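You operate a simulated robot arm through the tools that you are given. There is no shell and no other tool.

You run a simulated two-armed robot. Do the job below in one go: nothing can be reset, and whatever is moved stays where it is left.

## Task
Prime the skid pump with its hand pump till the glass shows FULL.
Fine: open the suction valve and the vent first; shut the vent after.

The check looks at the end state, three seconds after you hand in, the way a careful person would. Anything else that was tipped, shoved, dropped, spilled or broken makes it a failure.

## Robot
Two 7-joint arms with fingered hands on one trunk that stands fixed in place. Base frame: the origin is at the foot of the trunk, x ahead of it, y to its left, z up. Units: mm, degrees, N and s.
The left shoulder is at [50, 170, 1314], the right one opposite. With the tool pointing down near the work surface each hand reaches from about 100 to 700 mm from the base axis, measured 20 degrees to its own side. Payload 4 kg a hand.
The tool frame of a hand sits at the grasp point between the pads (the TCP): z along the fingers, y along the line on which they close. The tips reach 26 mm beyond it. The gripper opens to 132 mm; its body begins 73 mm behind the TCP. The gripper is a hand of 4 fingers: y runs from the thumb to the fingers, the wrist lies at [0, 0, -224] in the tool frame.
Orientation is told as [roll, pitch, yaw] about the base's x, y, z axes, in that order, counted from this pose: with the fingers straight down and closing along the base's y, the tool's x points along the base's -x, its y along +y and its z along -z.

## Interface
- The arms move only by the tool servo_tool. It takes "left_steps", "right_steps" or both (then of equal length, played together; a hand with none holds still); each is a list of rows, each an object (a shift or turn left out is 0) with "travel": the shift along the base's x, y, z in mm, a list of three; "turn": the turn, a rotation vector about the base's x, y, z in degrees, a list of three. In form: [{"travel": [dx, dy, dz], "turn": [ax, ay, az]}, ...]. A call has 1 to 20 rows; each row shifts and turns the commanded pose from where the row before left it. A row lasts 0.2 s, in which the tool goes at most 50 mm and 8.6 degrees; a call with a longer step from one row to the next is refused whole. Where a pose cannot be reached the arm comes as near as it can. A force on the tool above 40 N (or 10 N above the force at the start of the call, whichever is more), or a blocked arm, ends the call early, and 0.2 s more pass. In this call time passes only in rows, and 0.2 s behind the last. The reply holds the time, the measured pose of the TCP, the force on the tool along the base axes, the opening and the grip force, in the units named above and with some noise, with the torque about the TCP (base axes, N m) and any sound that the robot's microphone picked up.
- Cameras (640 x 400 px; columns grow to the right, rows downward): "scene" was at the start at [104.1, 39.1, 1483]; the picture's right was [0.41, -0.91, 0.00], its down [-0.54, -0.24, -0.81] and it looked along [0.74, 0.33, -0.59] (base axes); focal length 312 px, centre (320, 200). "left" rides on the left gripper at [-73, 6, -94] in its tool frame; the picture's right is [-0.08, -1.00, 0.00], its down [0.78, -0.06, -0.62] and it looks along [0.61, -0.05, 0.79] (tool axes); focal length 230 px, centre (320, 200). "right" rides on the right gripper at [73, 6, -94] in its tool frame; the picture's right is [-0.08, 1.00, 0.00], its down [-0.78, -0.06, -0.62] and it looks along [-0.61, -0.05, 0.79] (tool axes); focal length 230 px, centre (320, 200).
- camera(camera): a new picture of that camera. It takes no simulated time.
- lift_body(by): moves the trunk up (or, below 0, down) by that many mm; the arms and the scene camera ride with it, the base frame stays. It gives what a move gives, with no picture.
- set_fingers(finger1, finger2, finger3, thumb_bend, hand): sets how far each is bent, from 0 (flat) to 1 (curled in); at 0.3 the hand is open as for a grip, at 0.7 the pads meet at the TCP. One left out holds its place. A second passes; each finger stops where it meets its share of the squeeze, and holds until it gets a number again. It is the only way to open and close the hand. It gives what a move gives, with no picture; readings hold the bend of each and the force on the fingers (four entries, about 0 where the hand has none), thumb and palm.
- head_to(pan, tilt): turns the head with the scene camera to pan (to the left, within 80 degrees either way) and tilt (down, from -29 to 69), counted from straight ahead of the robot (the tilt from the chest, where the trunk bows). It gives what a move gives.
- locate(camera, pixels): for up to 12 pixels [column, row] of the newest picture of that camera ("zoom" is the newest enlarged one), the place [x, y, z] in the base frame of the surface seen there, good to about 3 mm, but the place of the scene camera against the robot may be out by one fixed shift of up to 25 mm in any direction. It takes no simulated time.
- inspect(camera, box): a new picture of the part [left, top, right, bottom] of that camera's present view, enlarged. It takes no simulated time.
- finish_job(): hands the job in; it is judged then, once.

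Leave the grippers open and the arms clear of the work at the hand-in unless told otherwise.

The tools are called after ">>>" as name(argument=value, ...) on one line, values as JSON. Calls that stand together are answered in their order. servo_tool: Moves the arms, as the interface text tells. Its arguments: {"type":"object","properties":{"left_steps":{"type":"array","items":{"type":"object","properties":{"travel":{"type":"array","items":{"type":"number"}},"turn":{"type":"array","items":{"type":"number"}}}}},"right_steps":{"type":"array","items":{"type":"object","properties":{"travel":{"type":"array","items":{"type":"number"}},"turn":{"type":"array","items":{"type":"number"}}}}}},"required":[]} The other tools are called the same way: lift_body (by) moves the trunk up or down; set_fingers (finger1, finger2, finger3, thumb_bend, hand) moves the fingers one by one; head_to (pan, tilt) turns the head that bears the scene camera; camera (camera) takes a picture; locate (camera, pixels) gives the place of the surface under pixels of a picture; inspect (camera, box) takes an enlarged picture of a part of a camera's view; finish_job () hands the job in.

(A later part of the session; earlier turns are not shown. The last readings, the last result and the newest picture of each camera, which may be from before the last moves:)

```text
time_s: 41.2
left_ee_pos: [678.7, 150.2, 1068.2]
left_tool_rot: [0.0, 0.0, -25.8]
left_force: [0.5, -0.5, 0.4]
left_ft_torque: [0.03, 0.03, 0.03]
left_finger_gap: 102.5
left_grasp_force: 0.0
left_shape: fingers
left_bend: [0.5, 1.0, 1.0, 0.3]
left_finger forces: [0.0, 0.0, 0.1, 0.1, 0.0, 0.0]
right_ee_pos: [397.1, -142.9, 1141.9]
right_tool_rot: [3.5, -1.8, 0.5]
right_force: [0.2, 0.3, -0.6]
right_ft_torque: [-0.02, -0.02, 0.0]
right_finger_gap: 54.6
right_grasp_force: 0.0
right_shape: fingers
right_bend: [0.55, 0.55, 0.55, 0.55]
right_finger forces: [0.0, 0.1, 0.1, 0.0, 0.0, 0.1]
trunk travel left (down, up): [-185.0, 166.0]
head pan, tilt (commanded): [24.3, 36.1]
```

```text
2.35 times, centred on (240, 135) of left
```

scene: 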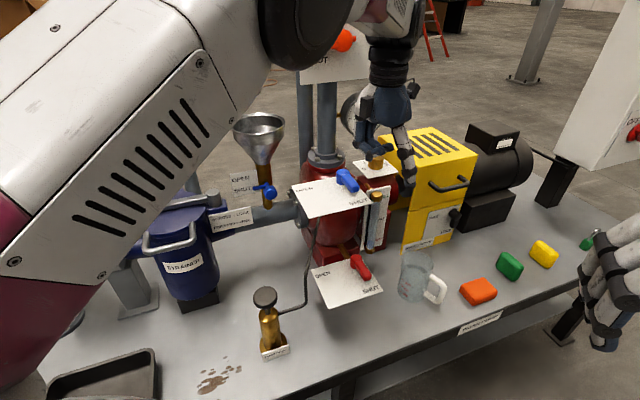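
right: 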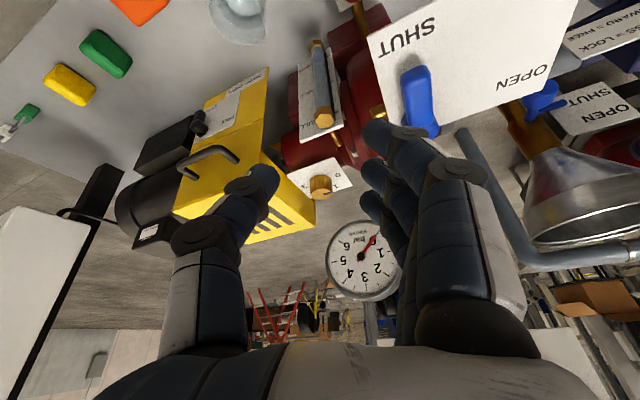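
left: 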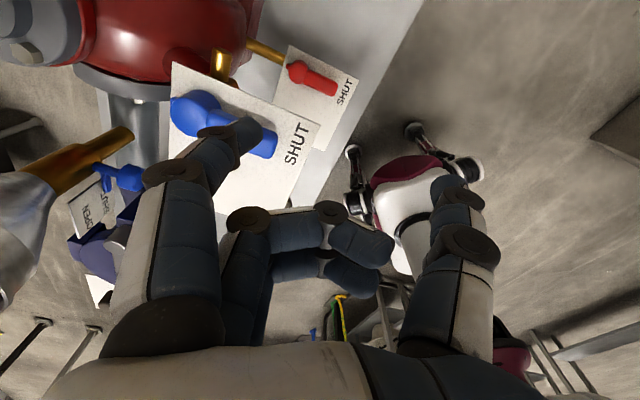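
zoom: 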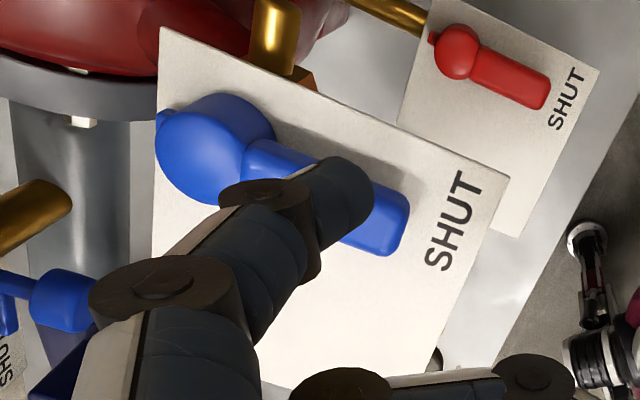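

The rod is about 30 mm right of the lever's axis and 40 mm out from the hub. I'll shift 4 mm more to the right and go down to TCP z≈999, with the tip at about 973, above the plate at 964.

>>> servo_tool(left_steps=[{"travel": [2.8, -2.9, -30]}, {"travel": [0, 0, -25]}, {"travel": [0, 0, -10]}, {"travel": [0, 0, -4]}])

>>> camera(camera="left")

>>> inspect(camera="scene", box=[270, 80, 450, 240])

```text
time_s: 42.2
left_ee_pos: [680.6, 147.2, 998.6]
left_tool_rot: [0.0, -0.1, -25.7]
left_force: [-0.8, 0.8, -0.3]
left_ft_torque: [0.0, 0.0, 0.0]
left_finger_gap: 103.1
left_grasp_force: 0.2
left_shape: fingers
left_bend: [0.5, 1.0, 1.0, 0.3]
left_finger forces: [0.0, 0.1, 0.0, 0.0, 0.0, 0.0]
right_ee_pos: [396.4, -142.3, 1141.2]
right_tool_rot: [3.5, -1.9, 0.5]
right_force: [-0.4, 0.0, 0.9]
right_ft_torque: [0.0, 0.03, -0.01]
right_finger_gap: 54.9
right_grasp_force: 0.1
right_shape: fingers
right_bend: [0.55, 0.55, 0.55, 0.55]
right_finger forces: [0.0, 0.1, 0.0, 0.0, 0.0, 0.0]
trunk travel left (down, up): [-185.0, 166.0]
head pan, tilt (commanded): [24.3, 36.1]
```

```text
taken
```

left: 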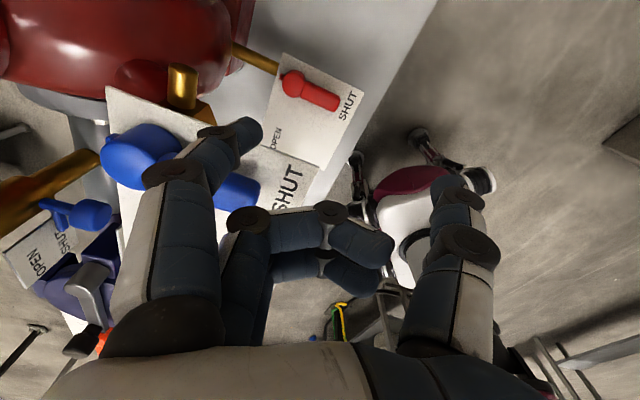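

```text
2.50 times, centred on (360, 160) of scene
```

zoom: 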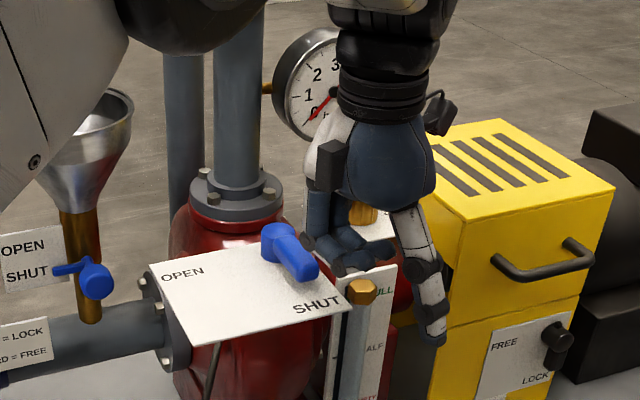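

All clear. I'll sweep the rod along the arc about the hub, first to roughly the 45° point.

>>> servo_tool(left_steps=[{"travel": [-9.4, 10.2, 0]}, {"travel": [-10.6, 5.4, 0]}, {"travel": [-8.8, 8.0, 0]}, {"travel": [-6.5, 10.0, 0]}])

>>> camera(camera="left")

>>> inspect(camera="scene", box=[270, 80, 450, 240])

```text
time_s: 43.2
left_ee_pos: [645.7, 181.3, 999.9]
left_tool_rot: [0.3, -0.2, -25.8]
left_force: [0.3, -1.5, 0.9]
left_ft_torque: [0.0, -0.04, -0.09]
left_finger_gap: 102.5
left_grasp_force: 0.9
left_shape: fingers
left_bend: [0.51, 1.0, 1.0, 0.3]
left_finger forces: [1.5, 0.1, 0.0, 0.0, 0.0, 0.0]
right_ee_pos: [396.4, -142.4, 1141.2]
right_tool_rot: [3.6, -1.9, 0.5]
right_force: [-0.4, -0.1, -0.1]
right_ft_torque: [-0.01, 0.02, -0.03]
right_finger_gap: 54.9
right_grasp_force: 0.0
right_shape: fingers
right_bend: [0.55, 0.55, 0.55, 0.55]
right_finger forces: [0.0, 0.0, 0.0, 0.0, 0.0, 0.0]
trunk travel left (down, up): [-185.0, 166.0]
head pan, tilt (commanded): [24.3, 36.1]
```

```text
taken
```

left: 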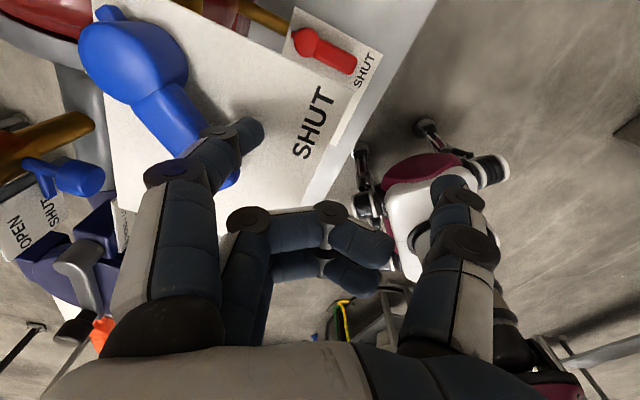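

```text
2.50 times, centred on (360, 160) of scene
```

zoom: 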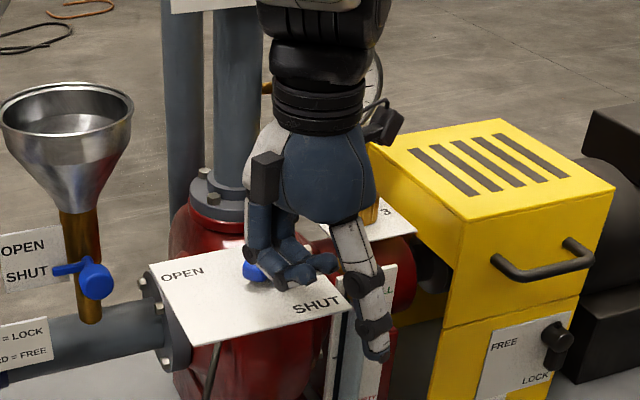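

The lever is turning with about 1.5 N of resistance. I'll continue the arc toward OPEN.

>>> servo_tool(left_steps=[{"travel": [-3.6, 11.3, 0]}, {"travel": [-0.6, 11.9, 0]}, {"travel": [2.5, 11.6, 0]}])

>>> camera(camera="left")

>>> locate(camera="left", pixels=[[130, 60], [110, 45], [150, 110], [145, 130], [165, 120], [60, 60], [90, 110]])

>>> inspect(camera="scene", box=[250, 100, 430, 240])

```text
time_s: 44.0
left_ee_pos: [643.3, 216.4, 999.6]
left_tool_rot: [0.1, -0.1, -25.9]
left_force: [-0.2, 0.7, -0.2]
left_ft_torque: [0.02, -0.01, -0.02]
left_finger_gap: 102.9
left_grasp_force: 0.8
left_shape: fingers
left_bend: [0.5, 1.0, 1.0, 0.3]
left_finger forces: [0.3, 0.2, 0.1, 0.0, 0.1, 0.0]
right_ee_pos: [396.2, -142.0, 1141.3]
right_tool_rot: [3.5, -1.9, 0.5]
right_force: [0.1, 0.2, 0.5]
right_ft_torque: [-0.02, -0.01, 0.0]
right_finger_gap: 54.6
right_grasp_force: 0.0
right_shape: fingers
right_bend: [0.55, 0.55, 0.55, 0.55]
right_finger forces: [0.0, 0.1, 0.0, 0.0, 0.0, 0.0]
trunk travel left (down, up): [-185.0, 166.0]
head pan, tilt (commanded): [24.3, 36.1]
```

```text
taken
```

left: 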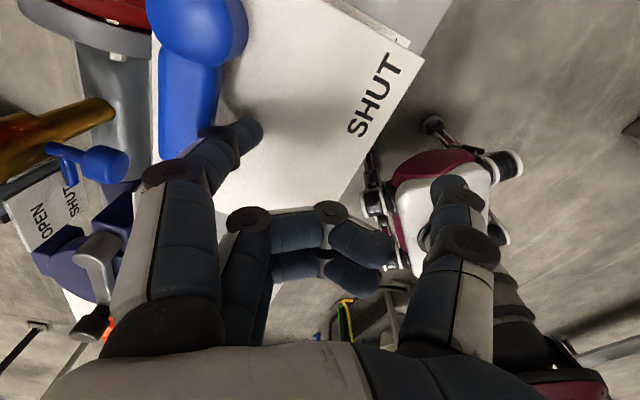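

```text
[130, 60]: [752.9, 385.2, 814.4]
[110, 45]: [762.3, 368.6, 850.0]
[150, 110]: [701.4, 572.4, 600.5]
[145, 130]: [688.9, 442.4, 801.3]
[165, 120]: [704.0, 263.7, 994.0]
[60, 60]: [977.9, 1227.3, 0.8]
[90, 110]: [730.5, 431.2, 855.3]
```

```text
2.86 times, centred on (340, 170) of scene
```

zoom: 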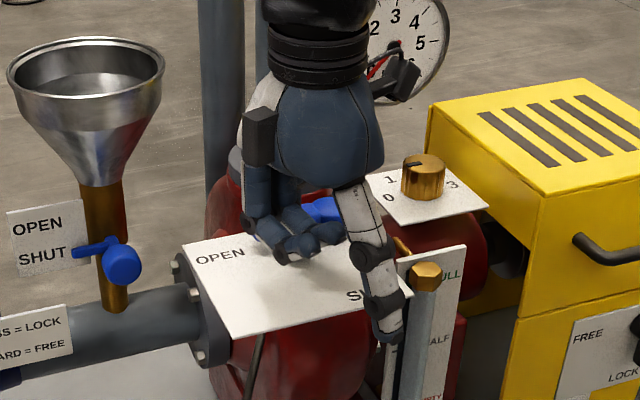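

The lever now runs from its hub at about (195,25) to about (182,150) in the left picture. I'll measure its angle.

>>> locate(camera="left", pixels=[[197, 22], [190, 75], [188, 100], [184, 130], [180, 150], [165, 90], [212, 90], [320, 40], [300, 10]])

>>> inspect(camera="left", box=[100, 0, 300, 180])

```text
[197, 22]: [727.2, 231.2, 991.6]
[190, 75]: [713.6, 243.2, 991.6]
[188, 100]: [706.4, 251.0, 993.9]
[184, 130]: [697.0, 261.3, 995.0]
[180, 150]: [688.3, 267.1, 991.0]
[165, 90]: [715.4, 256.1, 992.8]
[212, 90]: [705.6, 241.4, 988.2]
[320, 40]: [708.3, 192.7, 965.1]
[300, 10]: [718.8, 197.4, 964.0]
```

```text
2.22 times, centred on (200, 90) of left
```

zoom: 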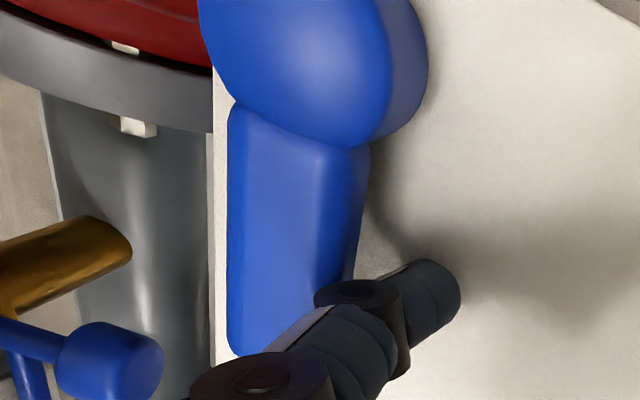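

The lever is at about 136°, parallel to the plate's back edge, matching where the suction lever stopped. I'll push a few mm more to confirm the stop.

>>> servo_tool(left_steps=[{"travel": [2.0, 1.9, 0]}, {"travel": [2.0, 1.9, 0]}, {"travel": [2.0, 1.9, 0]}])

>>> camera(camera="left")

>>> locate(camera="left", pixels=[[197, 22], [190, 75], [188, 100], [184, 130], [182, 145]])

```text
time_s: 44.8
left_ee_pos: [649.0, 220.9, 1001.1]
left_tool_rot: [0.1, -0.1, -25.8]
left_force: [-9.2, -3.3, 5.3]
left_ft_torque: [0.15, -0.17, 0.12]
left_finger_gap: 95.2
left_grasp_force: 4.8
left_shape: fingers
left_bend: [0.54, 1.0, 1.0, 0.3]
left_finger forces: [9.6, 0.0, 0.0, 0.0, 0.1, 0.1]
right_ee_pos: [394.8, -142.3, 1142.3]
right_tool_rot: [3.4, -2.0, 0.5]
right_force: [-0.6, 0.0, -0.4]
right_ft_torque: [-0.01, 0.01, -0.02]
right_finger_gap: 54.7
right_grasp_force: 0.1
right_shape: fingers
right_bend: [0.55, 0.55, 0.55, 0.55]
right_finger forces: [0.0, 0.1, 0.0, 0.0, 0.0, 0.0]
trunk travel left (down, up): [-185.0, 166.0]
head pan, tilt (commanded): [24.3, 36.1]
```

```text
taken
```

left: 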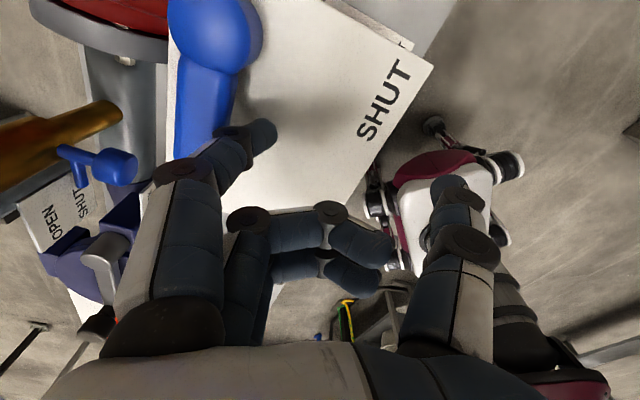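

```text
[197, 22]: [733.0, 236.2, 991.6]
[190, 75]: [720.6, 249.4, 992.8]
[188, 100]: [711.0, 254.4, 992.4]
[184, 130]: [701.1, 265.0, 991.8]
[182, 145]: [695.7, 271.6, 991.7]
```

The force rose to about 10 N with no further turning, so the vent is at its OPEN stop. I'll back off the finger, lift, and withdraw toward the front-left.

>>> servo_tool(left_steps=[{"travel": [-5, -5, 0]}, {"travel": [-8, -8, 3]}, {"travel": [0, 0, 30]}, {"travel": [0, 0, 40]}, {"travel": [-35, 10, 20]}, {"travel": [-40, 20, 10]}, {"travel": [-40, 25, 0]}, {"travel": [-40, 30, 0]}, {"travel": [-30, 38, 0]}])

>>> camera(camera="scene")

>>> inspect(camera="scene", box=[270, 140, 430, 300])

```text
time_s: 46.8
left_ee_pos: [452.1, 331.3, 1102.8]
left_tool_rot: [0.1, -0.1, -25.9]
left_force: [-0.2, 0.8, 1.3]
left_ft_torque: [-0.06, 0.02, 0.0]
left_finger_gap: 102.9
left_grasp_force: 0.1
left_shape: fingers
left_bend: [0.5, 1.0, 1.0, 0.3]
left_finger forces: [0.0, 0.1, 0.0, 0.0, 0.0, 0.0]
right_ee_pos: [396.0, -143.2, 1141.3]
right_tool_rot: [3.6, -1.9, 0.4]
right_force: [-0.2, 0.7, -0.7]
right_ft_torque: [-0.01, -0.01, 0.0]
right_finger_gap: 54.8
right_grasp_force: 0.1
right_shape: fingers
right_bend: [0.55, 0.55, 0.55, 0.55]
right_finger forces: [0.0, 0.0, 0.0, 0.0, 0.1, 0.0]
trunk travel left (down, up): [-185.0, 166.0]
head pan, tilt (commanded): [24.3, 36.1]
```

```text
taken
```

scene: 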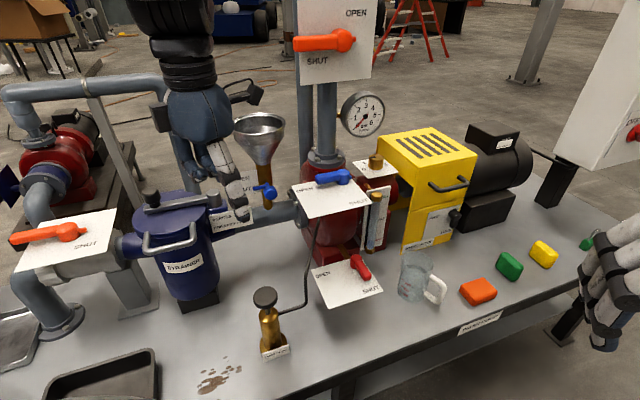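

```text
2.50 times, centred on (350, 220) of scene
```

zoom: 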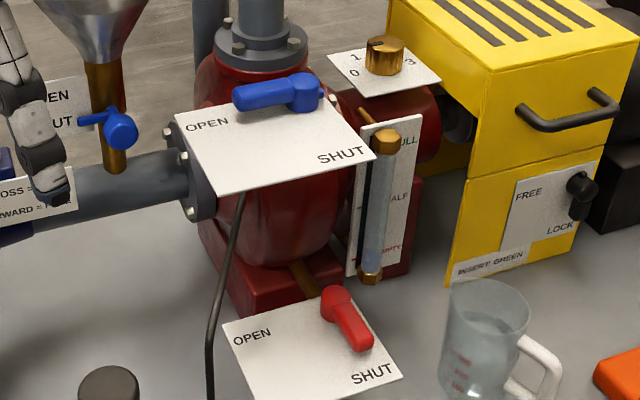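

The vent lever is across at OPEN and the suction is open. The hand pump is next. I'll open the left hand to 0.3, turn the yaw to 0 and move over the knob near (494, 312), staying high to look.

>>> set_fingers(hand="left", finger1=0.3, finger2=0.3, finger3=0.3, thumb_bend=0.3)

>>> servo_tool(left_steps=[{"travel": [10, -5, -20], "turn": [0, 0, 8.5]}, {"travel": [11, -5, -35], "turn": [0, 0, 8.5]}, {"travel": [11, -5, -35], "turn": [0, 0, 8.5]}, {"travel": [10, -4, -35]}, {"travel": [0, 0, -30]}])

>>> camera(camera="left")

>>> camera(camera="scene")

```text
time_s: 47.8
left_ee_pos: [452.2, 330.8, 1102.2]
left_tool_rot: [0.1, -0.1, -25.7]
left_force: [-0.6, -0.2, 0.0]
left_ft_torque: [0.0, 0.01, 0.0]
left_finger_gap: 135.6
left_grasp_force: 0.0
left_shape: fingers
left_bend: [0.3, 0.3, 0.3, 0.3]
left_finger forces: [0.1, 0.0, 0.0, 0.0, 0.0, 0.1]
right_ee_pos: [396.0, -142.4, 1141.9]
right_tool_rot: [3.5, -1.9, 0.6]
right_force: [0.1, 0.3, -0.3]
right_ft_torque: [0.01, -0.02, -0.03]
right_finger_gap: 54.6
right_grasp_force: 0.2
right_shape: fingers
right_bend: [0.55, 0.55, 0.55, 0.55]
right_finger forces: [0.0, 0.0, 0.0, 0.1, 0.0, 0.0]
trunk travel left (down, up): [-185.0, 166.0]
head pan, tilt (commanded): [24.3, 36.1]
```

```text
time_s: 49.0
left_ee_pos: [493.5, 313.2, 948.7]
left_tool_rot: [0.1, -0.2, -0.3]
left_force: [0.8, -0.1, -0.5]
left_ft_torque: [-0.02, -0.02, -0.01]
left_finger_gap: 135.8
left_grasp_force: 0.2
left_shape: fingers
left_bend: [0.3, 0.3, 0.3, 0.3]
left_finger forces: [0.1, 0.0, 0.1, 0.1, 0.1, 0.1]
right_ee_pos: [396.0, -142.1, 1142.0]
right_tool_rot: [3.6, -2.0, 0.5]
right_force: [-0.1, 0.1, -0.6]
right_ft_torque: [0.0, 0.02, -0.02]
right_finger_gap: 55.1
right_grasp_force: 0.0
right_shape: fingers
right_bend: [0.55, 0.55, 0.55, 0.55]
right_finger forces: [0.0, 0.0, 0.1, 0.0, 0.0, 0.1]
trunk travel left (down, up): [-185.0, 166.0]
head pan, tilt (commanded): [24.3, 36.1]
```

```text
taken
```

left: 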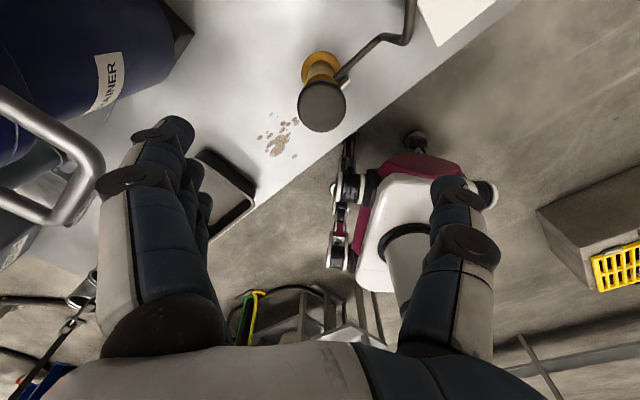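

```text
taken
```

scene: 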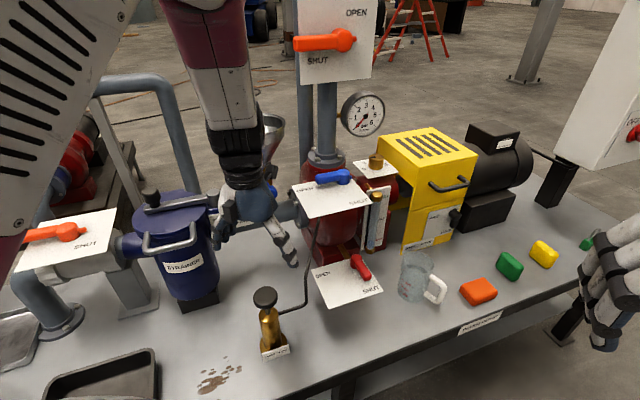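

The knob is centred at about (322,105) in the left picture. I'll locate it, the outlet hose, and the strainer handle near the fingers.

>>> locate(camera="left", pixels=[[322, 105], [300, 105], [345, 105], [322, 128], [320, 82], [322, 62], [345, 80], [410, 30], [95, 170], [70, 215], [60, 120], [175, 30]])

>>> inspect(camera="left", box=[240, 30, 440, 150])

>>> inspect(camera="scene", box=[220, 270, 330, 370])

```text
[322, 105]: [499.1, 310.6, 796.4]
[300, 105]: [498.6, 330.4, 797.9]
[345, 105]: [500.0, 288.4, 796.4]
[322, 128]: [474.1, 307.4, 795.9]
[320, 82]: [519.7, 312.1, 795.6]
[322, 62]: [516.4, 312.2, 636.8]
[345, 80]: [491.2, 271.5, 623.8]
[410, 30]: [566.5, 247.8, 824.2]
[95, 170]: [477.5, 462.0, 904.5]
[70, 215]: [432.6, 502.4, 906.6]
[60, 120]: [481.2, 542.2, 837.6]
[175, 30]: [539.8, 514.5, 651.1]
```

```text
3.20 times, centred on (340, 90) of left
```

zoom: 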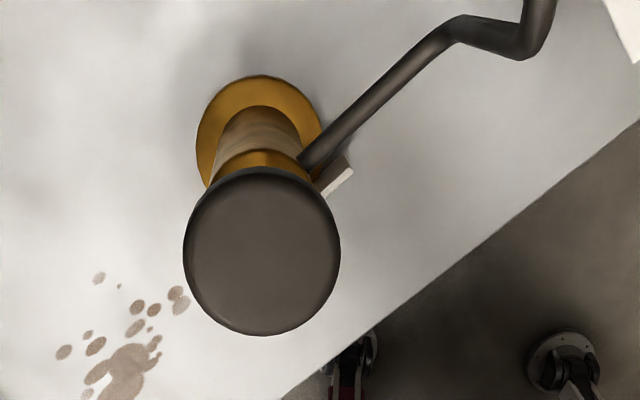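

```text
4.00 times, centred on (275, 320) of scene
```

zoom: 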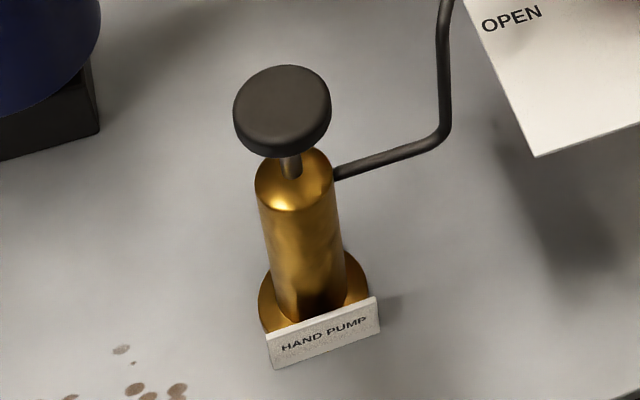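

The knob's centre is about (497, 309.5), its diameter about 49 mm, and its top is at z≈797. About 15 mm of rod shows above the brass body. I'll narrow the fingers to 0.45, centre over the knob and go down to put the pads at knob height, TCP z≈787.

>>> set_fingers(hand="left", finger1=0.45, finger2=0.45, finger3=0.45, thumb_bend=0.45)

>>> servo_tool(left_steps=[{"travel": [3.5, -3.7, -40]}, {"travel": [0, 0, -40]}, {"travel": [0, 0, -30]}])

>>> camera(camera="left")

>>> inspect(camera="scene", box=[200, 200, 360, 360])

```text
time_s: 50.0
left_ee_pos: [494.5, 313.8, 948.2]
left_tool_rot: [0.1, -0.2, -0.3]
left_force: [0.7, -0.8, -0.5]
left_ft_torque: [-0.01, 0.0, -0.01]
left_finger_gap: 88.0
left_grasp_force: 0.1
left_shape: fingers
left_bend: [0.45, 0.45, 0.45, 0.45]
left_finger forces: [0.0, 0.1, 0.0, 0.0, 0.0, 0.0]
right_ee_pos: [395.2, -142.2, 1141.4]
right_tool_rot: [3.5, -1.8, 0.4]
right_force: [0.1, 0.5, 0.7]
right_ft_torque: [0.02, 0.01, -0.02]
right_finger_gap: 54.6
right_grasp_force: 0.0
right_shape: fingers
right_bend: [0.55, 0.55, 0.55, 0.55]
right_finger forces: [0.0, 0.0, 0.0, 0.0, 0.0, 0.0]
trunk travel left (down, up): [-185.0, 166.0]
head pan, tilt (commanded): [24.3, 36.1]
```

```text
time_s: 50.8
left_ee_pos: [497.5, 311.0, 837.7]
left_tool_rot: [0.1, -0.1, -0.2]
left_force: [0.0, -1.0, -1.3]
left_ft_torque: [0.02, 0.03, -0.01]
left_finger_gap: 87.9
left_grasp_force: 0.0
left_shape: fingers
left_bend: [0.45, 0.45, 0.45, 0.45]
left_finger forces: [0.0, 0.1, 0.1, 0.1, 0.0, 0.1]
right_ee_pos: [396.5, -142.6, 1141.5]
right_tool_rot: [3.6, -2.0, 0.5]
right_force: [-0.4, -0.2, -0.4]
right_ft_torque: [0.03, -0.02, 0.01]
right_finger_gap: 54.4
right_grasp_force: 0.1
right_shape: fingers
right_bend: [0.55, 0.55, 0.55, 0.55]
right_finger forces: [0.0, 0.0, 0.0, 0.1, 0.0, 0.1]
trunk travel left (down, up): [-185.0, 166.0]
head pan, tilt (commanded): [24.3, 36.1]
```

```text
taken
```

left: 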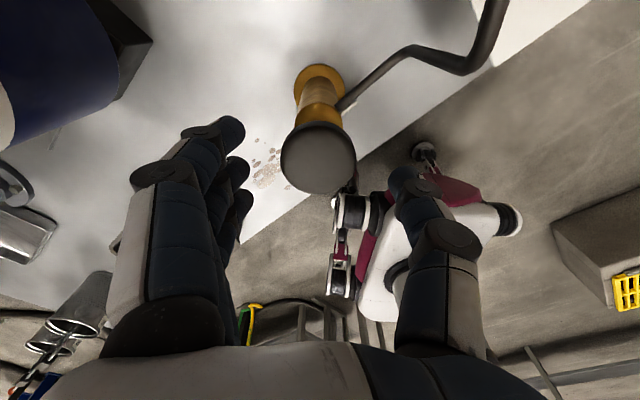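

```text
2.50 times, centred on (280, 280) of scene
```

zoom: 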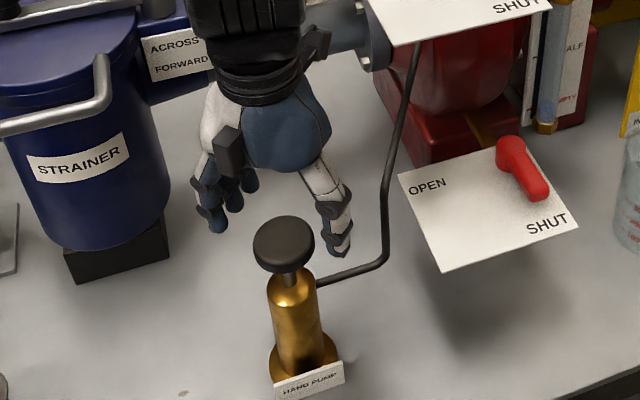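

The open fingers now straddle the knob in both views. I'll check the knob centre once more.

>>> locate(camera="left", pixels=[[320, 158], [284, 158], [355, 158], [320, 188], [320, 135], [230, 125], [240, 165], [400, 175], [345, 100]])

```text
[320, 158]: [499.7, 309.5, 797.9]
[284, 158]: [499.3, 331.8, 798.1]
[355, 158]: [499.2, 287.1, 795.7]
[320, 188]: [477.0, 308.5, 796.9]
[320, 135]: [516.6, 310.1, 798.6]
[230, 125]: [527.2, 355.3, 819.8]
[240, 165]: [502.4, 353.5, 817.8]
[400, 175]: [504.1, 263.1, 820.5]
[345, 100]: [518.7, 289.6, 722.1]
```

The knob centre is at about (498, 309.5) and the fingers are centred on it. I'll go down 50 mm.

>>> servo_tool(left_steps=[{"travel": [0.5, -1, -20]}, {"travel": [0, 0, -18]}, {"travel": [0, 0, -12]}])

>>> camera(camera="left")

>>> inspect(camera="scene", box=[200, 200, 360, 360])

```text
time_s: 51.6
left_ee_pos: [497.0, 307.9, 787.9]
left_tool_rot: [0.1, -0.2, -0.3]
left_force: [0.3, 0.3, -0.5]
left_ft_torque: [0.0, -0.03, -0.03]
left_finger_gap: 87.8
left_grasp_force: 0.0
left_shape: fingers
left_bend: [0.45, 0.45, 0.45, 0.45]
left_finger forces: [0.0, 0.1, 0.1, 0.1, 0.0, 0.1]
right_ee_pos: [396.7, -142.4, 1142.3]
right_tool_rot: [3.6, -1.8, 0.5]
right_force: [0.3, -0.6, -0.2]
right_ft_torque: [-0.01, 0.03, 0.02]
right_finger_gap: 54.5
right_grasp_force: 0.0
right_shape: fingers
right_bend: [0.55, 0.55, 0.55, 0.55]
right_finger forces: [0.0, 0.0, 0.0, 0.0, 0.0, 0.1]
trunk travel left (down, up): [-185.0, 166.0]
head pan, tilt (commanded): [24.3, 36.1]
```

```text
taken
```

left: 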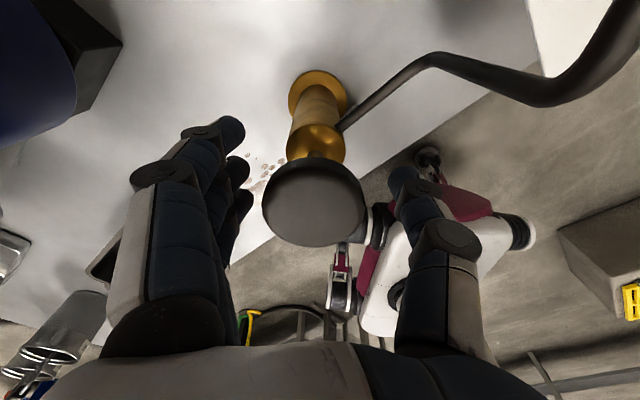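

```text
2.50 times, centred on (280, 280) of scene
```

zoom: 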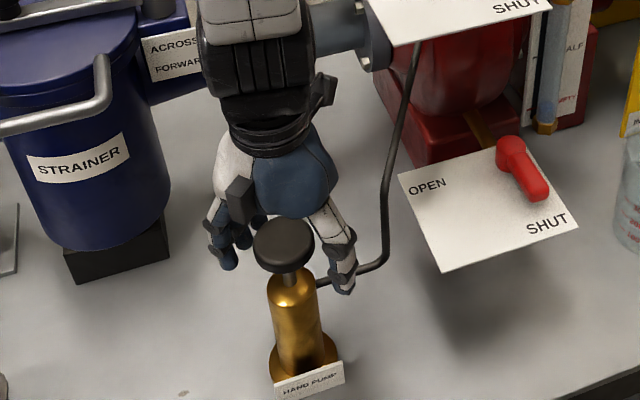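

By the camera geometry the knob sits exactly at the TCP, so I'll close the fingers on it.

>>> set_fingers(hand="left", finger1=0.7, finger2=0.7, finger3=0.7, thumb_bend=0.7)

>>> camera(camera="left")

>>> inspect(camera="scene", box=[200, 200, 360, 360])

```text
time_s: 52.6
left_ee_pos: [497.5, 307.9, 788.8]
left_tool_rot: [0.1, 0.0, -0.4]
left_force: [-1.0, -2.9, -6.6]
left_ft_torque: [0.06, 0.0, -0.04]
left_finger_gap: 24.8
left_grasp_force: 13.6
left_shape: fingers
left_bend: [0.69, 0.65, 0.68, 0.65]
left_finger forces: [0.5, 8.2, 3.0, 0.0, 15.1, 0.0]
right_ee_pos: [395.5, -142.8, 1141.2]
right_tool_rot: [3.5, -1.9, 0.5]
right_force: [-0.4, 0.4, -0.5]
right_ft_torque: [0.01, 0.03, 0.03]
right_finger_gap: 54.7
right_grasp_force: 0.0
right_shape: fingers
right_bend: [0.55, 0.55, 0.55, 0.55]
right_finger forces: [0.1, 0.0, 0.0, 0.0, 0.0, 0.0]
trunk travel left (down, up): [-185.0, 166.0]
head pan, tilt (commanded): [24.3, 36.1]
```

```text
taken
```

left: 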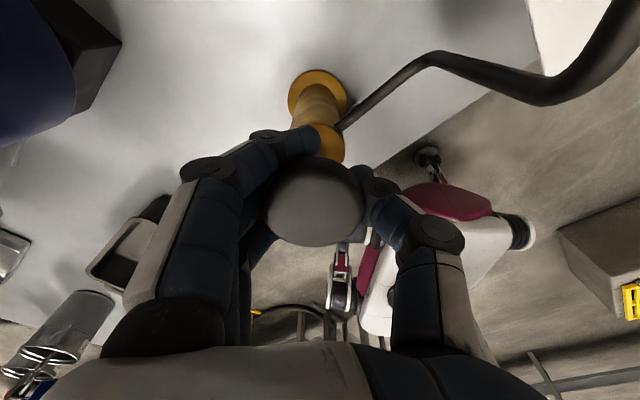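

```text
2.50 times, centred on (280, 280) of scene
```

zoom: 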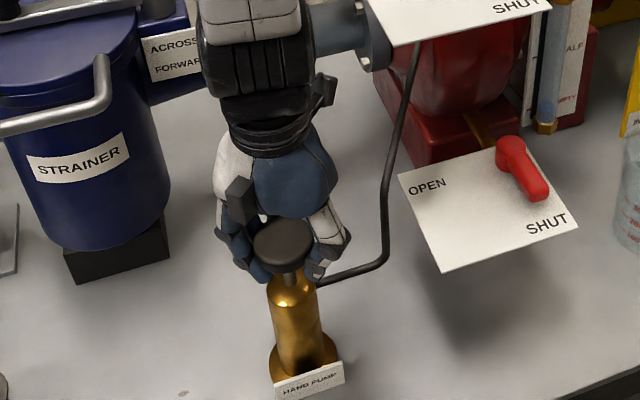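

The fingers have closed under the knob's rim with a 13.6 N grip, hooked around it. I'll try pulling the plunger up gently.

>>> servo_tool(left_steps=[{"travel": [0, 0, 6]}, {"travel": [0, 0, 6]}, {"travel": [0, 0, 6]}])

>>> camera(camera="left")

>>> inspect(camera="scene", box=[200, 200, 360, 360])

```text
time_s: 53.1
left_ee_pos: [497.3, 308.9, 791.2]
left_tool_rot: [-0.1, 0.4, -0.4]
left_force: [9.4, -0.1, -35.4]
left_ft_torque: [-0.21, -0.17, -0.08]
left_finger_gap: 26.0
left_grasp_force: 19.9
left_shape: fingers
left_bend: [0.69, 0.62, 0.66, 0.64]
left_finger forces: [3.6, 14.2, 6.5, 0.1, 16.1, 0.1]
right_ee_pos: [398.5, -141.5, 1139.6]
right_tool_rot: [3.4, -1.7, 0.4]
right_force: [-0.9, 0.8, -0.1]
right_ft_torque: [0.02, 0.01, -0.01]
right_finger_gap: 54.6
right_grasp_force: 0.0
right_shape: fingers
right_bend: [0.55, 0.55, 0.55, 0.55]
right_finger forces: [0.0, 0.0, 0.1, 0.0, 0.0, 0.0]
trunk travel left (down, up): [-185.0, 166.0]
head pan, tilt (commanded): [24.3, 36.1]
stopped in row 2 (left hand): the force on the tool passed its limit at 44 N (the readings are from after the stop); the commanded pose is now the measured one
```

```text
taken
```

left: 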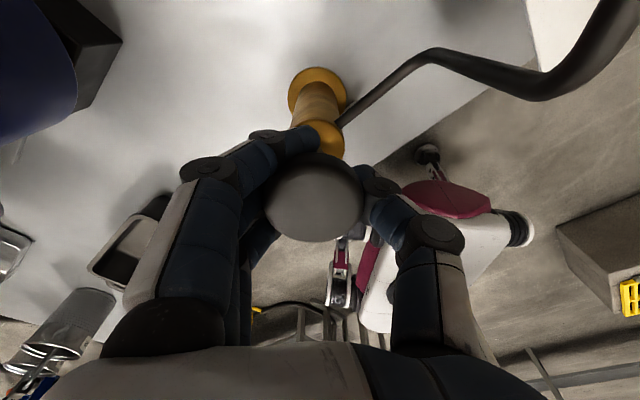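

```text
2.50 times, centred on (280, 280) of scene
```

zoom: 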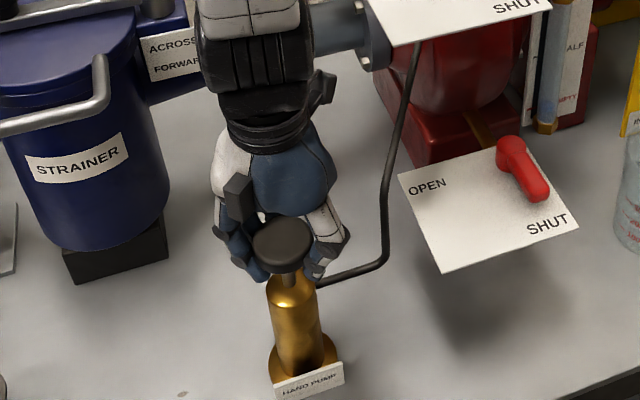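

Pulling up is blocked at about 40 N with the knob not moving, so the plunger is already at the top and must be pushed down. I'll relax 3 mm down and open the fingers.

>>> servo_tool(left_steps=[{"travel": [0, 0, -3.5]}])

>>> set_fingers(hand="left", finger1=0.4, finger2=0.4, finger3=0.4, thumb_bend=0.4)

>>> servo_tool(left_steps=[{"travel": [0, 0, 20]}, {"travel": [0, 0, 30]}, {"travel": [0, 0, 30]}])

>>> camera(camera="left")

>>> inspect(camera="scene", box=[200, 160, 440, 360])

```text
time_s: 53.5
left_ee_pos: [497.6, 308.9, 791.1]
left_tool_rot: [-0.2, 0.3, -0.3]
left_force: [5.2, -1.2, -22.4]
left_ft_torque: [-0.07, -0.07, -0.06]
left_finger_gap: 26.0
left_grasp_force: 17.1
left_shape: fingers
left_bend: [0.69, 0.62, 0.66, 0.64]
left_finger forces: [2.3, 11.4, 5.0, 0.0, 15.0, 0.1]
right_ee_pos: [399.0, -140.2, 1141.9]
right_tool_rot: [3.5, -1.8, 0.5]
right_force: [0.8, 0.1, 0.1]
right_ft_torque: [-0.03, -0.02, 0.03]
right_finger_gap: 54.7
right_grasp_force: 0.0
right_shape: fingers
right_bend: [0.55, 0.55, 0.55, 0.55]
right_finger forces: [0.0, 0.0, 0.0, 0.0, 0.0, 0.0]
trunk travel left (down, up): [-185.0, 166.0]
head pan, tilt (commanded): [24.3, 36.1]
```

```text
time_s: 54.5
left_ee_pos: [494.9, 307.5, 791.6]
left_tool_rot: [0.0, 0.2, -0.3]
left_force: [0.1, 0.2, -1.1]
left_ft_torque: [-0.04, -0.01, -0.01]
left_finger_gap: 103.1
left_grasp_force: 0.0
left_shape: fingers
left_bend: [0.4, 0.4, 0.4, 0.4]
left_finger forces: [0.1, 0.0, 0.0, 0.0, 0.0, 0.0]
right_ee_pos: [396.1, -141.6, 1141.7]
right_tool_rot: [3.5, -1.9, 0.5]
right_force: [-0.2, -0.3, 0.0]
right_ft_torque: [0.01, -0.01, -0.05]
right_finger_gap: 54.8
right_grasp_force: 0.0
right_shape: fingers
right_bend: [0.55, 0.55, 0.55, 0.55]
right_finger forces: [0.0, 0.1, 0.1, 0.1, 0.1, 0.0]
trunk travel left (down, up): [-185.0, 166.0]
head pan, tilt (commanded): [24.3, 36.1]
```

```text
time_s: 55.3
left_ee_pos: [494.6, 306.6, 871.4]
left_tool_rot: [0.0, 0.1, -0.3]
left_force: [0.0, -1.0, 0.5]
left_ft_torque: [-0.02, 0.0, -0.02]
left_finger_gap: 103.3
left_grasp_force: 0.1
left_shape: fingers
left_bend: [0.4, 0.4, 0.4, 0.4]
left_finger forces: [0.1, 0.0, 0.1, 0.0, 0.0, 0.0]
right_ee_pos: [394.7, -142.3, 1142.0]
right_tool_rot: [3.5, -2.1, 0.5]
right_force: [-1.3, -0.4, -0.1]
right_ft_torque: [-0.03, -0.03, 0.0]
right_finger_gap: 54.6
right_grasp_force: 0.1
right_shape: fingers
right_bend: [0.55, 0.55, 0.55, 0.55]
right_finger forces: [0.0, 0.1, 0.0, 0.0, 0.0, 0.1]
trunk travel left (down, up): [-185.0, 166.0]
head pan, tilt (commanded): [24.3, 36.1]
```

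```text
taken
```

left: 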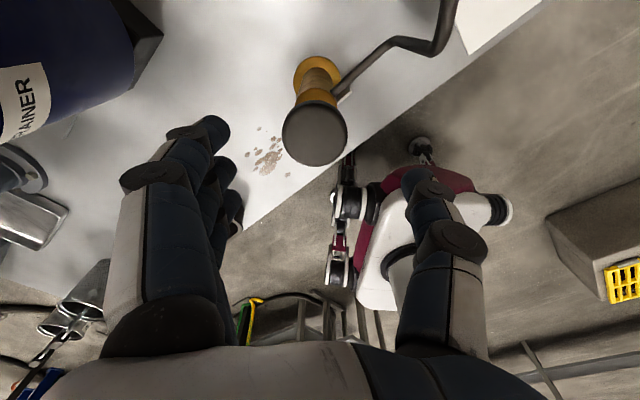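

```text
2.00 times, centred on (320, 260) of scene
```

zoom: 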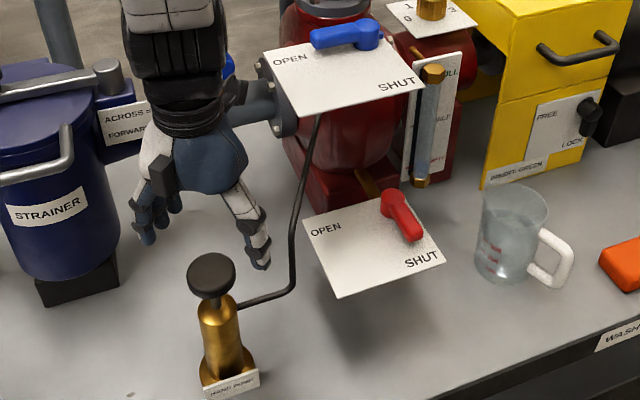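

The knob is unmoved and the pump is intact. I'll make a fist with fingers 1.0 and thumb 0.2 out of the way, so I can press the knob with the flat of the curled fingers.

>>> set_fingers(hand="left", finger1=1.0, finger2=1.0, finger3=1.0, thumb_bend=0.2)

>>> servo_tool(left_steps=[{"travel": [3.4, 0, -30]}, {"travel": [0, 0, -30]}])

>>> camera(camera="left")

>>> inspect(camera="scene", box=[200, 200, 360, 360])

```text
time_s: 56.3
left_ee_pos: [495.2, 306.2, 870.5]
left_tool_rot: [-0.1, 0.2, -0.3]
left_force: [0.0, 0.3, -0.2]
left_ft_torque: [0.0, 0.02, -0.03]
left_finger_gap: 65.1
left_grasp_force: 0.1
left_shape: fingers
left_bend: [1.0, 1.0, 1.0, 0.2]
left_finger forces: [0.0, 0.0, 0.0, 0.0, 0.0, 0.0]
right_ee_pos: [397.2, -142.5, 1141.3]
right_tool_rot: [3.4, -1.9, 0.5]
right_force: [-0.2, 0.7, 0.1]
right_ft_torque: [-0.03, -0.01, 0.0]
right_finger_gap: 54.8
right_grasp_force: 0.1
right_shape: fingers
right_bend: [0.55, 0.55, 0.55, 0.55]
right_finger forces: [0.1, 0.1, 0.0, 0.0, 0.1, 0.0]
trunk travel left (down, up): [-185.0, 166.0]
head pan, tilt (commanded): [24.3, 36.1]
```

```text
time_s: 56.9
left_ee_pos: [500.0, 307.1, 811.0]
left_tool_rot: [0.0, 0.3, -0.4]
left_force: [0.0, -0.9, -0.1]
left_ft_torque: [0.01, 0.01, 0.04]
left_finger_gap: 65.1
left_grasp_force: 0.0
left_shape: fingers
left_bend: [1.0, 1.0, 1.0, 0.2]
left_finger forces: [0.1, 0.1, 0.1, 0.0, 0.0, 0.0]
right_ee_pos: [396.5, -143.3, 1140.6]
right_tool_rot: [3.5, -1.8, 0.5]
right_force: [-0.4, 0.1, -0.6]
right_ft_torque: [-0.02, 0.0, 0.01]
right_finger_gap: 54.5
right_grasp_force: 0.1
right_shape: fingers
right_bend: [0.55, 0.55, 0.55, 0.55]
right_finger forces: [0.0, 0.1, 0.1, 0.0, 0.0, 0.0]
trunk travel left (down, up): [-185.0, 166.0]
head pan, tilt (commanded): [24.3, 36.1]
```

```text
taken
```

left: 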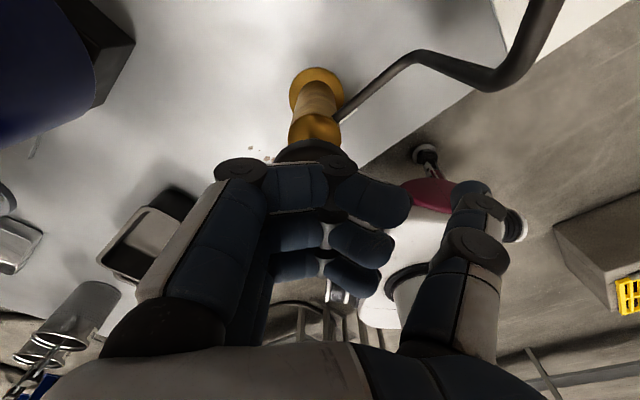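

```text
2.50 times, centred on (280, 280) of scene
```

zoom: 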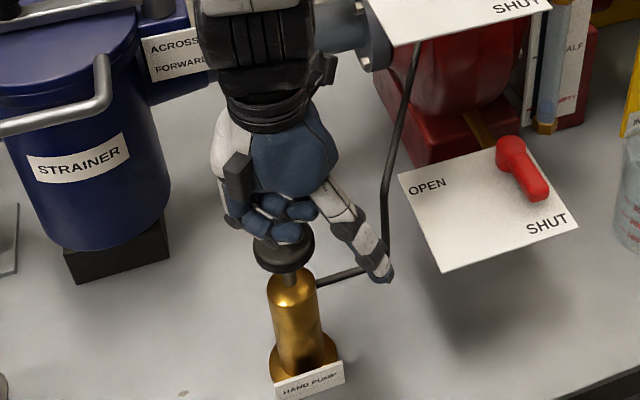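

The fist is over the knob and the thumb is clear of the hose, by about 50 mm nearer the robot. I'll press down in small steps and watch the force.

>>> servo_tool(left_steps=[{"travel": [-2, 0, -8]}, {"travel": [0, 0, -6]}, {"travel": [0, 0, -6]}, {"travel": [0, 0, -5]}, {"travel": [0, 0, -5]}])

>>> inspect(camera="scene", box=[200, 200, 360, 360])

```text
time_s: 58.1
left_ee_pos: [496.6, 307.7, 781.7]
left_tool_rot: [0.0, 0.1, -0.2]
left_force: [0.5, 0.8, 2.7]
left_ft_torque: [-0.03, 0.02, -0.07]
left_finger_gap: 65.0
left_grasp_force: 1.2
left_shape: fingers
left_bend: [1.0, 1.0, 1.0, 0.2]
left_finger forces: [0.0, 1.5, 0.9, 0.0, 0.0, 0.0]
right_ee_pos: [396.6, -142.3, 1141.1]
right_tool_rot: [3.5, -1.9, 0.5]
right_force: [0.7, 0.4, -0.4]
right_ft_torque: [-0.01, -0.02, 0.03]
right_finger_gap: 54.7
right_grasp_force: 0.1
right_shape: fingers
right_bend: [0.55, 0.55, 0.55, 0.55]
right_finger forces: [0.0, 0.0, 0.0, 0.0, 0.0, 0.0]
trunk travel left (down, up): [-185.0, 166.0]
head pan, tilt (commanded): [24.3, 36.1]
```

```text
2.50 times, centred on (280, 280) of scene
```

zoom: 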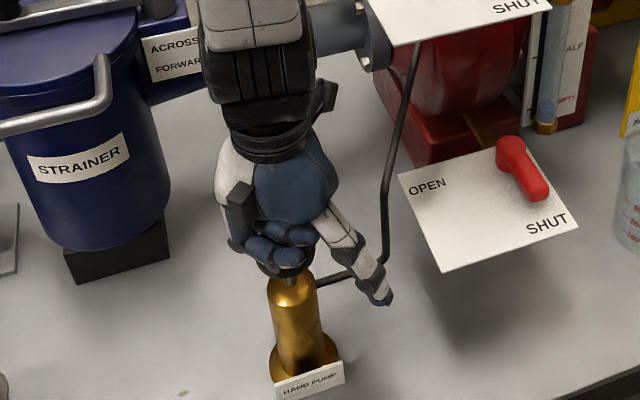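

The fist has just touched the knob, reading about 2.7 N upward. I'll keep pressing.

>>> servo_tool(left_steps=[{"travel": [0, 0, -5]}, {"travel": [0, 0, -5]}, {"travel": [0, 0, -5]}, {"travel": [0, 0, -5]}])

>>> inspect(camera="scene", box=[200, 200, 360, 360])

>>> inspect(camera="scene", box=[330, 160, 410, 260])

```text
time_s: 59.1
left_ee_pos: [496.9, 307.6, 762.3]
left_tool_rot: [-0.1, 0.2, -0.3]
left_force: [0.3, 1.2, 6.4]
left_ft_torque: [-0.05, 0.09, -0.02]
left_finger_gap: 65.2
left_grasp_force: 2.6
left_shape: fingers
left_bend: [1.0, 1.0, 1.0, 0.2]
left_finger forces: [0.1, 3.1, 2.5, 0.0, 0.0, 0.0]
right_ee_pos: [395.6, -142.9, 1142.2]
right_tool_rot: [3.5, -1.9, 0.5]
right_force: [-0.2, 0.3, -0.2]
right_ft_torque: [0.02, -0.02, 0.0]
right_finger_gap: 54.6
right_grasp_force: 0.1
right_shape: fingers
right_bend: [0.55, 0.55, 0.55, 0.55]
right_finger forces: [0.0, 0.0, 0.0, 0.1, 0.0, 0.0]
trunk travel left (down, up): [-185.0, 166.0]
head pan, tilt (commanded): [24.3, 36.1]
```

```text
2.50 times, centred on (280, 280) of scene
```

zoom: 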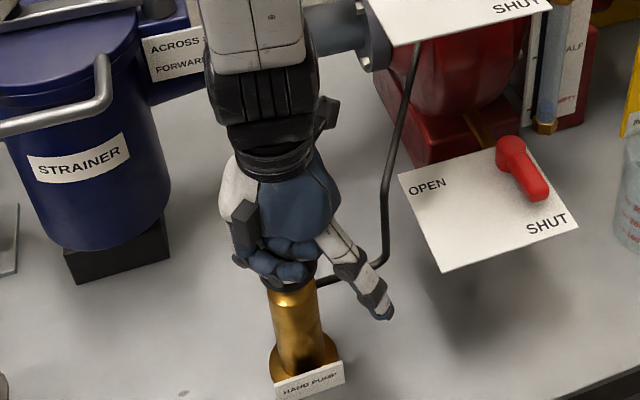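

```text
4.00 times, centred on (370, 210) of scene
```

zoom: 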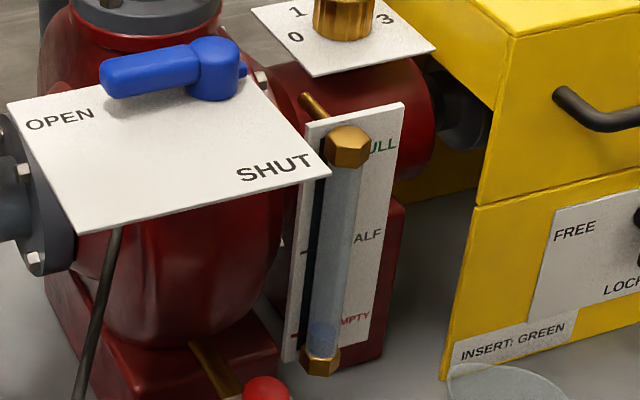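

The plunger moves down against a light spring, 6.4 N at 20 mm. I'll continue to the bottom of the stroke.

>>> servo_tool(left_steps=[{"travel": [0, 0, -5]}, {"travel": [0, 0, -5]}, {"travel": [0, 0, -5]}])

>>> inspect(camera="scene", box=[200, 200, 360, 360])

>>> inspect(camera="scene", box=[330, 160, 410, 260])

```text
time_s: 59.9
left_ee_pos: [497.6, 307.9, 749.7]
left_tool_rot: [0.2, -0.1, -0.3]
left_force: [-1.5, 7.7, 24.8]
left_ft_torque: [-0.23, 0.25, -0.1]
left_finger_gap: 65.1
left_grasp_force: 12.3
left_shape: fingers
left_bend: [1.0, 1.0, 1.0, 0.2]
left_finger forces: [2.5, 11.6, 11.5, 0.0, 0.1, 0.1]
right_ee_pos: [394.3, -142.6, 1142.3]
right_tool_rot: [3.4, -2.2, 0.5]
right_force: [0.7, 0.1, 0.5]
right_ft_torque: [0.0, 0.0, 0.01]
right_finger_gap: 54.4
right_grasp_force: 0.1
right_shape: fingers
right_bend: [0.55, 0.55, 0.55, 0.55]
right_finger forces: [0.1, 0.0, 0.0, 0.0, 0.1, 0.1]
trunk travel left (down, up): [-185.0, 166.0]
head pan, tilt (commanded): [24.3, 36.1]
```

```text
2.50 times, centred on (280, 280) of scene
```

zoom: 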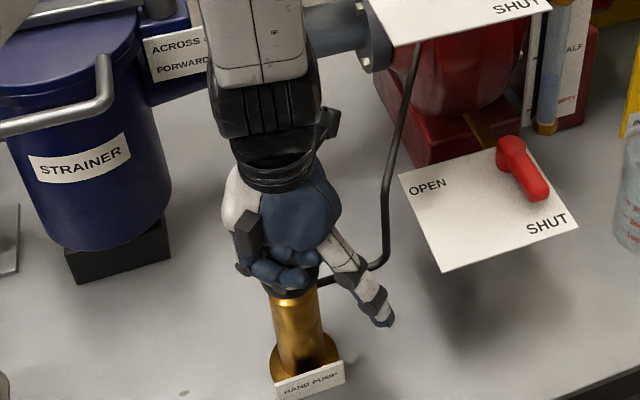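

```text
4.00 times, centred on (370, 210) of scene
```

zoom: 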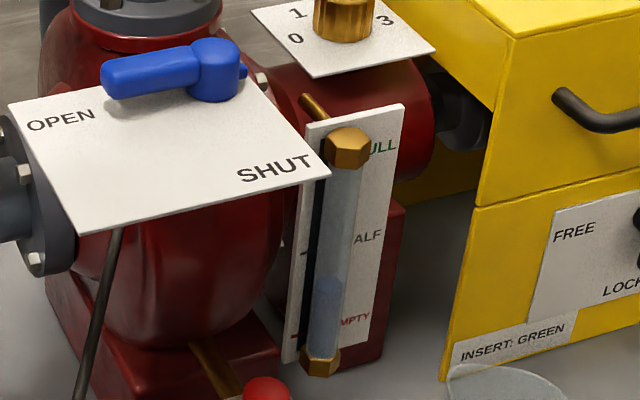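

One full stroke raised the glass level from about row 322 to about row 280 in the enlarged view, where FULL is near row 150. I'll let the plunger return by raising 33 mm.

>>> servo_tool(left_steps=[{"travel": [0, 0, 9]}, {"travel": [0, 0, 9]}, {"travel": [0, 0, 9]}, {"travel": [0, 0, 9]}])

>>> inspect(camera="scene", box=[200, 200, 360, 360])

>>> inspect(camera="scene", box=[330, 160, 410, 260])

```text
time_s: 60.9
left_ee_pos: [497.0, 306.9, 781.5]
left_tool_rot: [0.0, 0.3, -0.2]
left_force: [-0.8, -1.3, 2.1]
left_ft_torque: [0.01, 0.01, 0.02]
left_finger_gap: 65.1
left_grasp_force: 1.1
left_shape: fingers
left_bend: [1.0, 1.0, 1.0, 0.2]
left_finger forces: [0.0, 1.4, 1.1, 0.1, 0.0, 0.0]
right_ee_pos: [396.0, -142.6, 1142.0]
right_tool_rot: [3.5, -1.9, 0.5]
right_force: [0.6, 0.1, -0.2]
right_ft_torque: [0.02, 0.03, 0.02]
right_finger_gap: 54.8
right_grasp_force: 0.1
right_shape: fingers
right_bend: [0.55, 0.55, 0.55, 0.55]
right_finger forces: [0.1, 0.1, 0.0, 0.1, 0.0, 0.0]
trunk travel left (down, up): [-185.0, 166.0]
head pan, tilt (commanded): [24.3, 36.1]
```

```text
2.50 times, centred on (280, 280) of scene
```

zoom: 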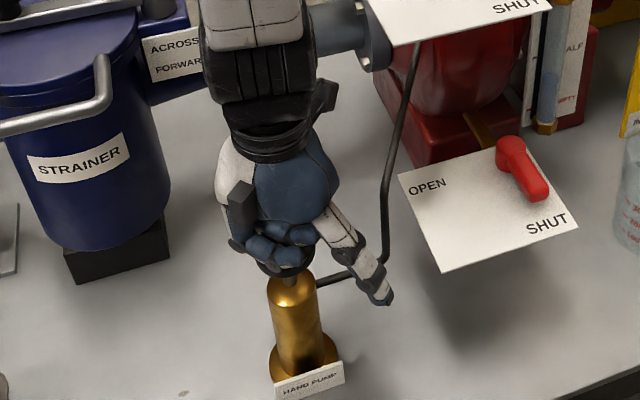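

```text
4.00 times, centred on (370, 210) of scene
```

zoom: 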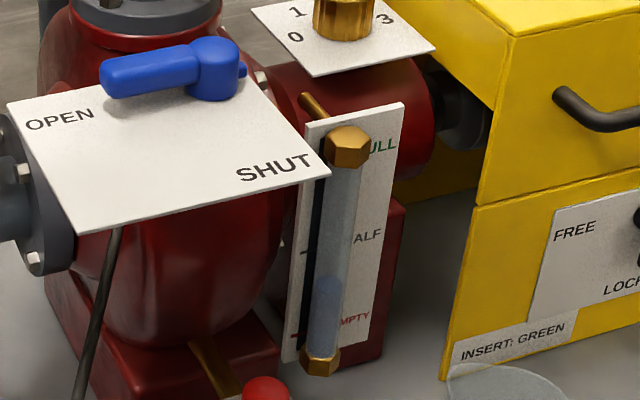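

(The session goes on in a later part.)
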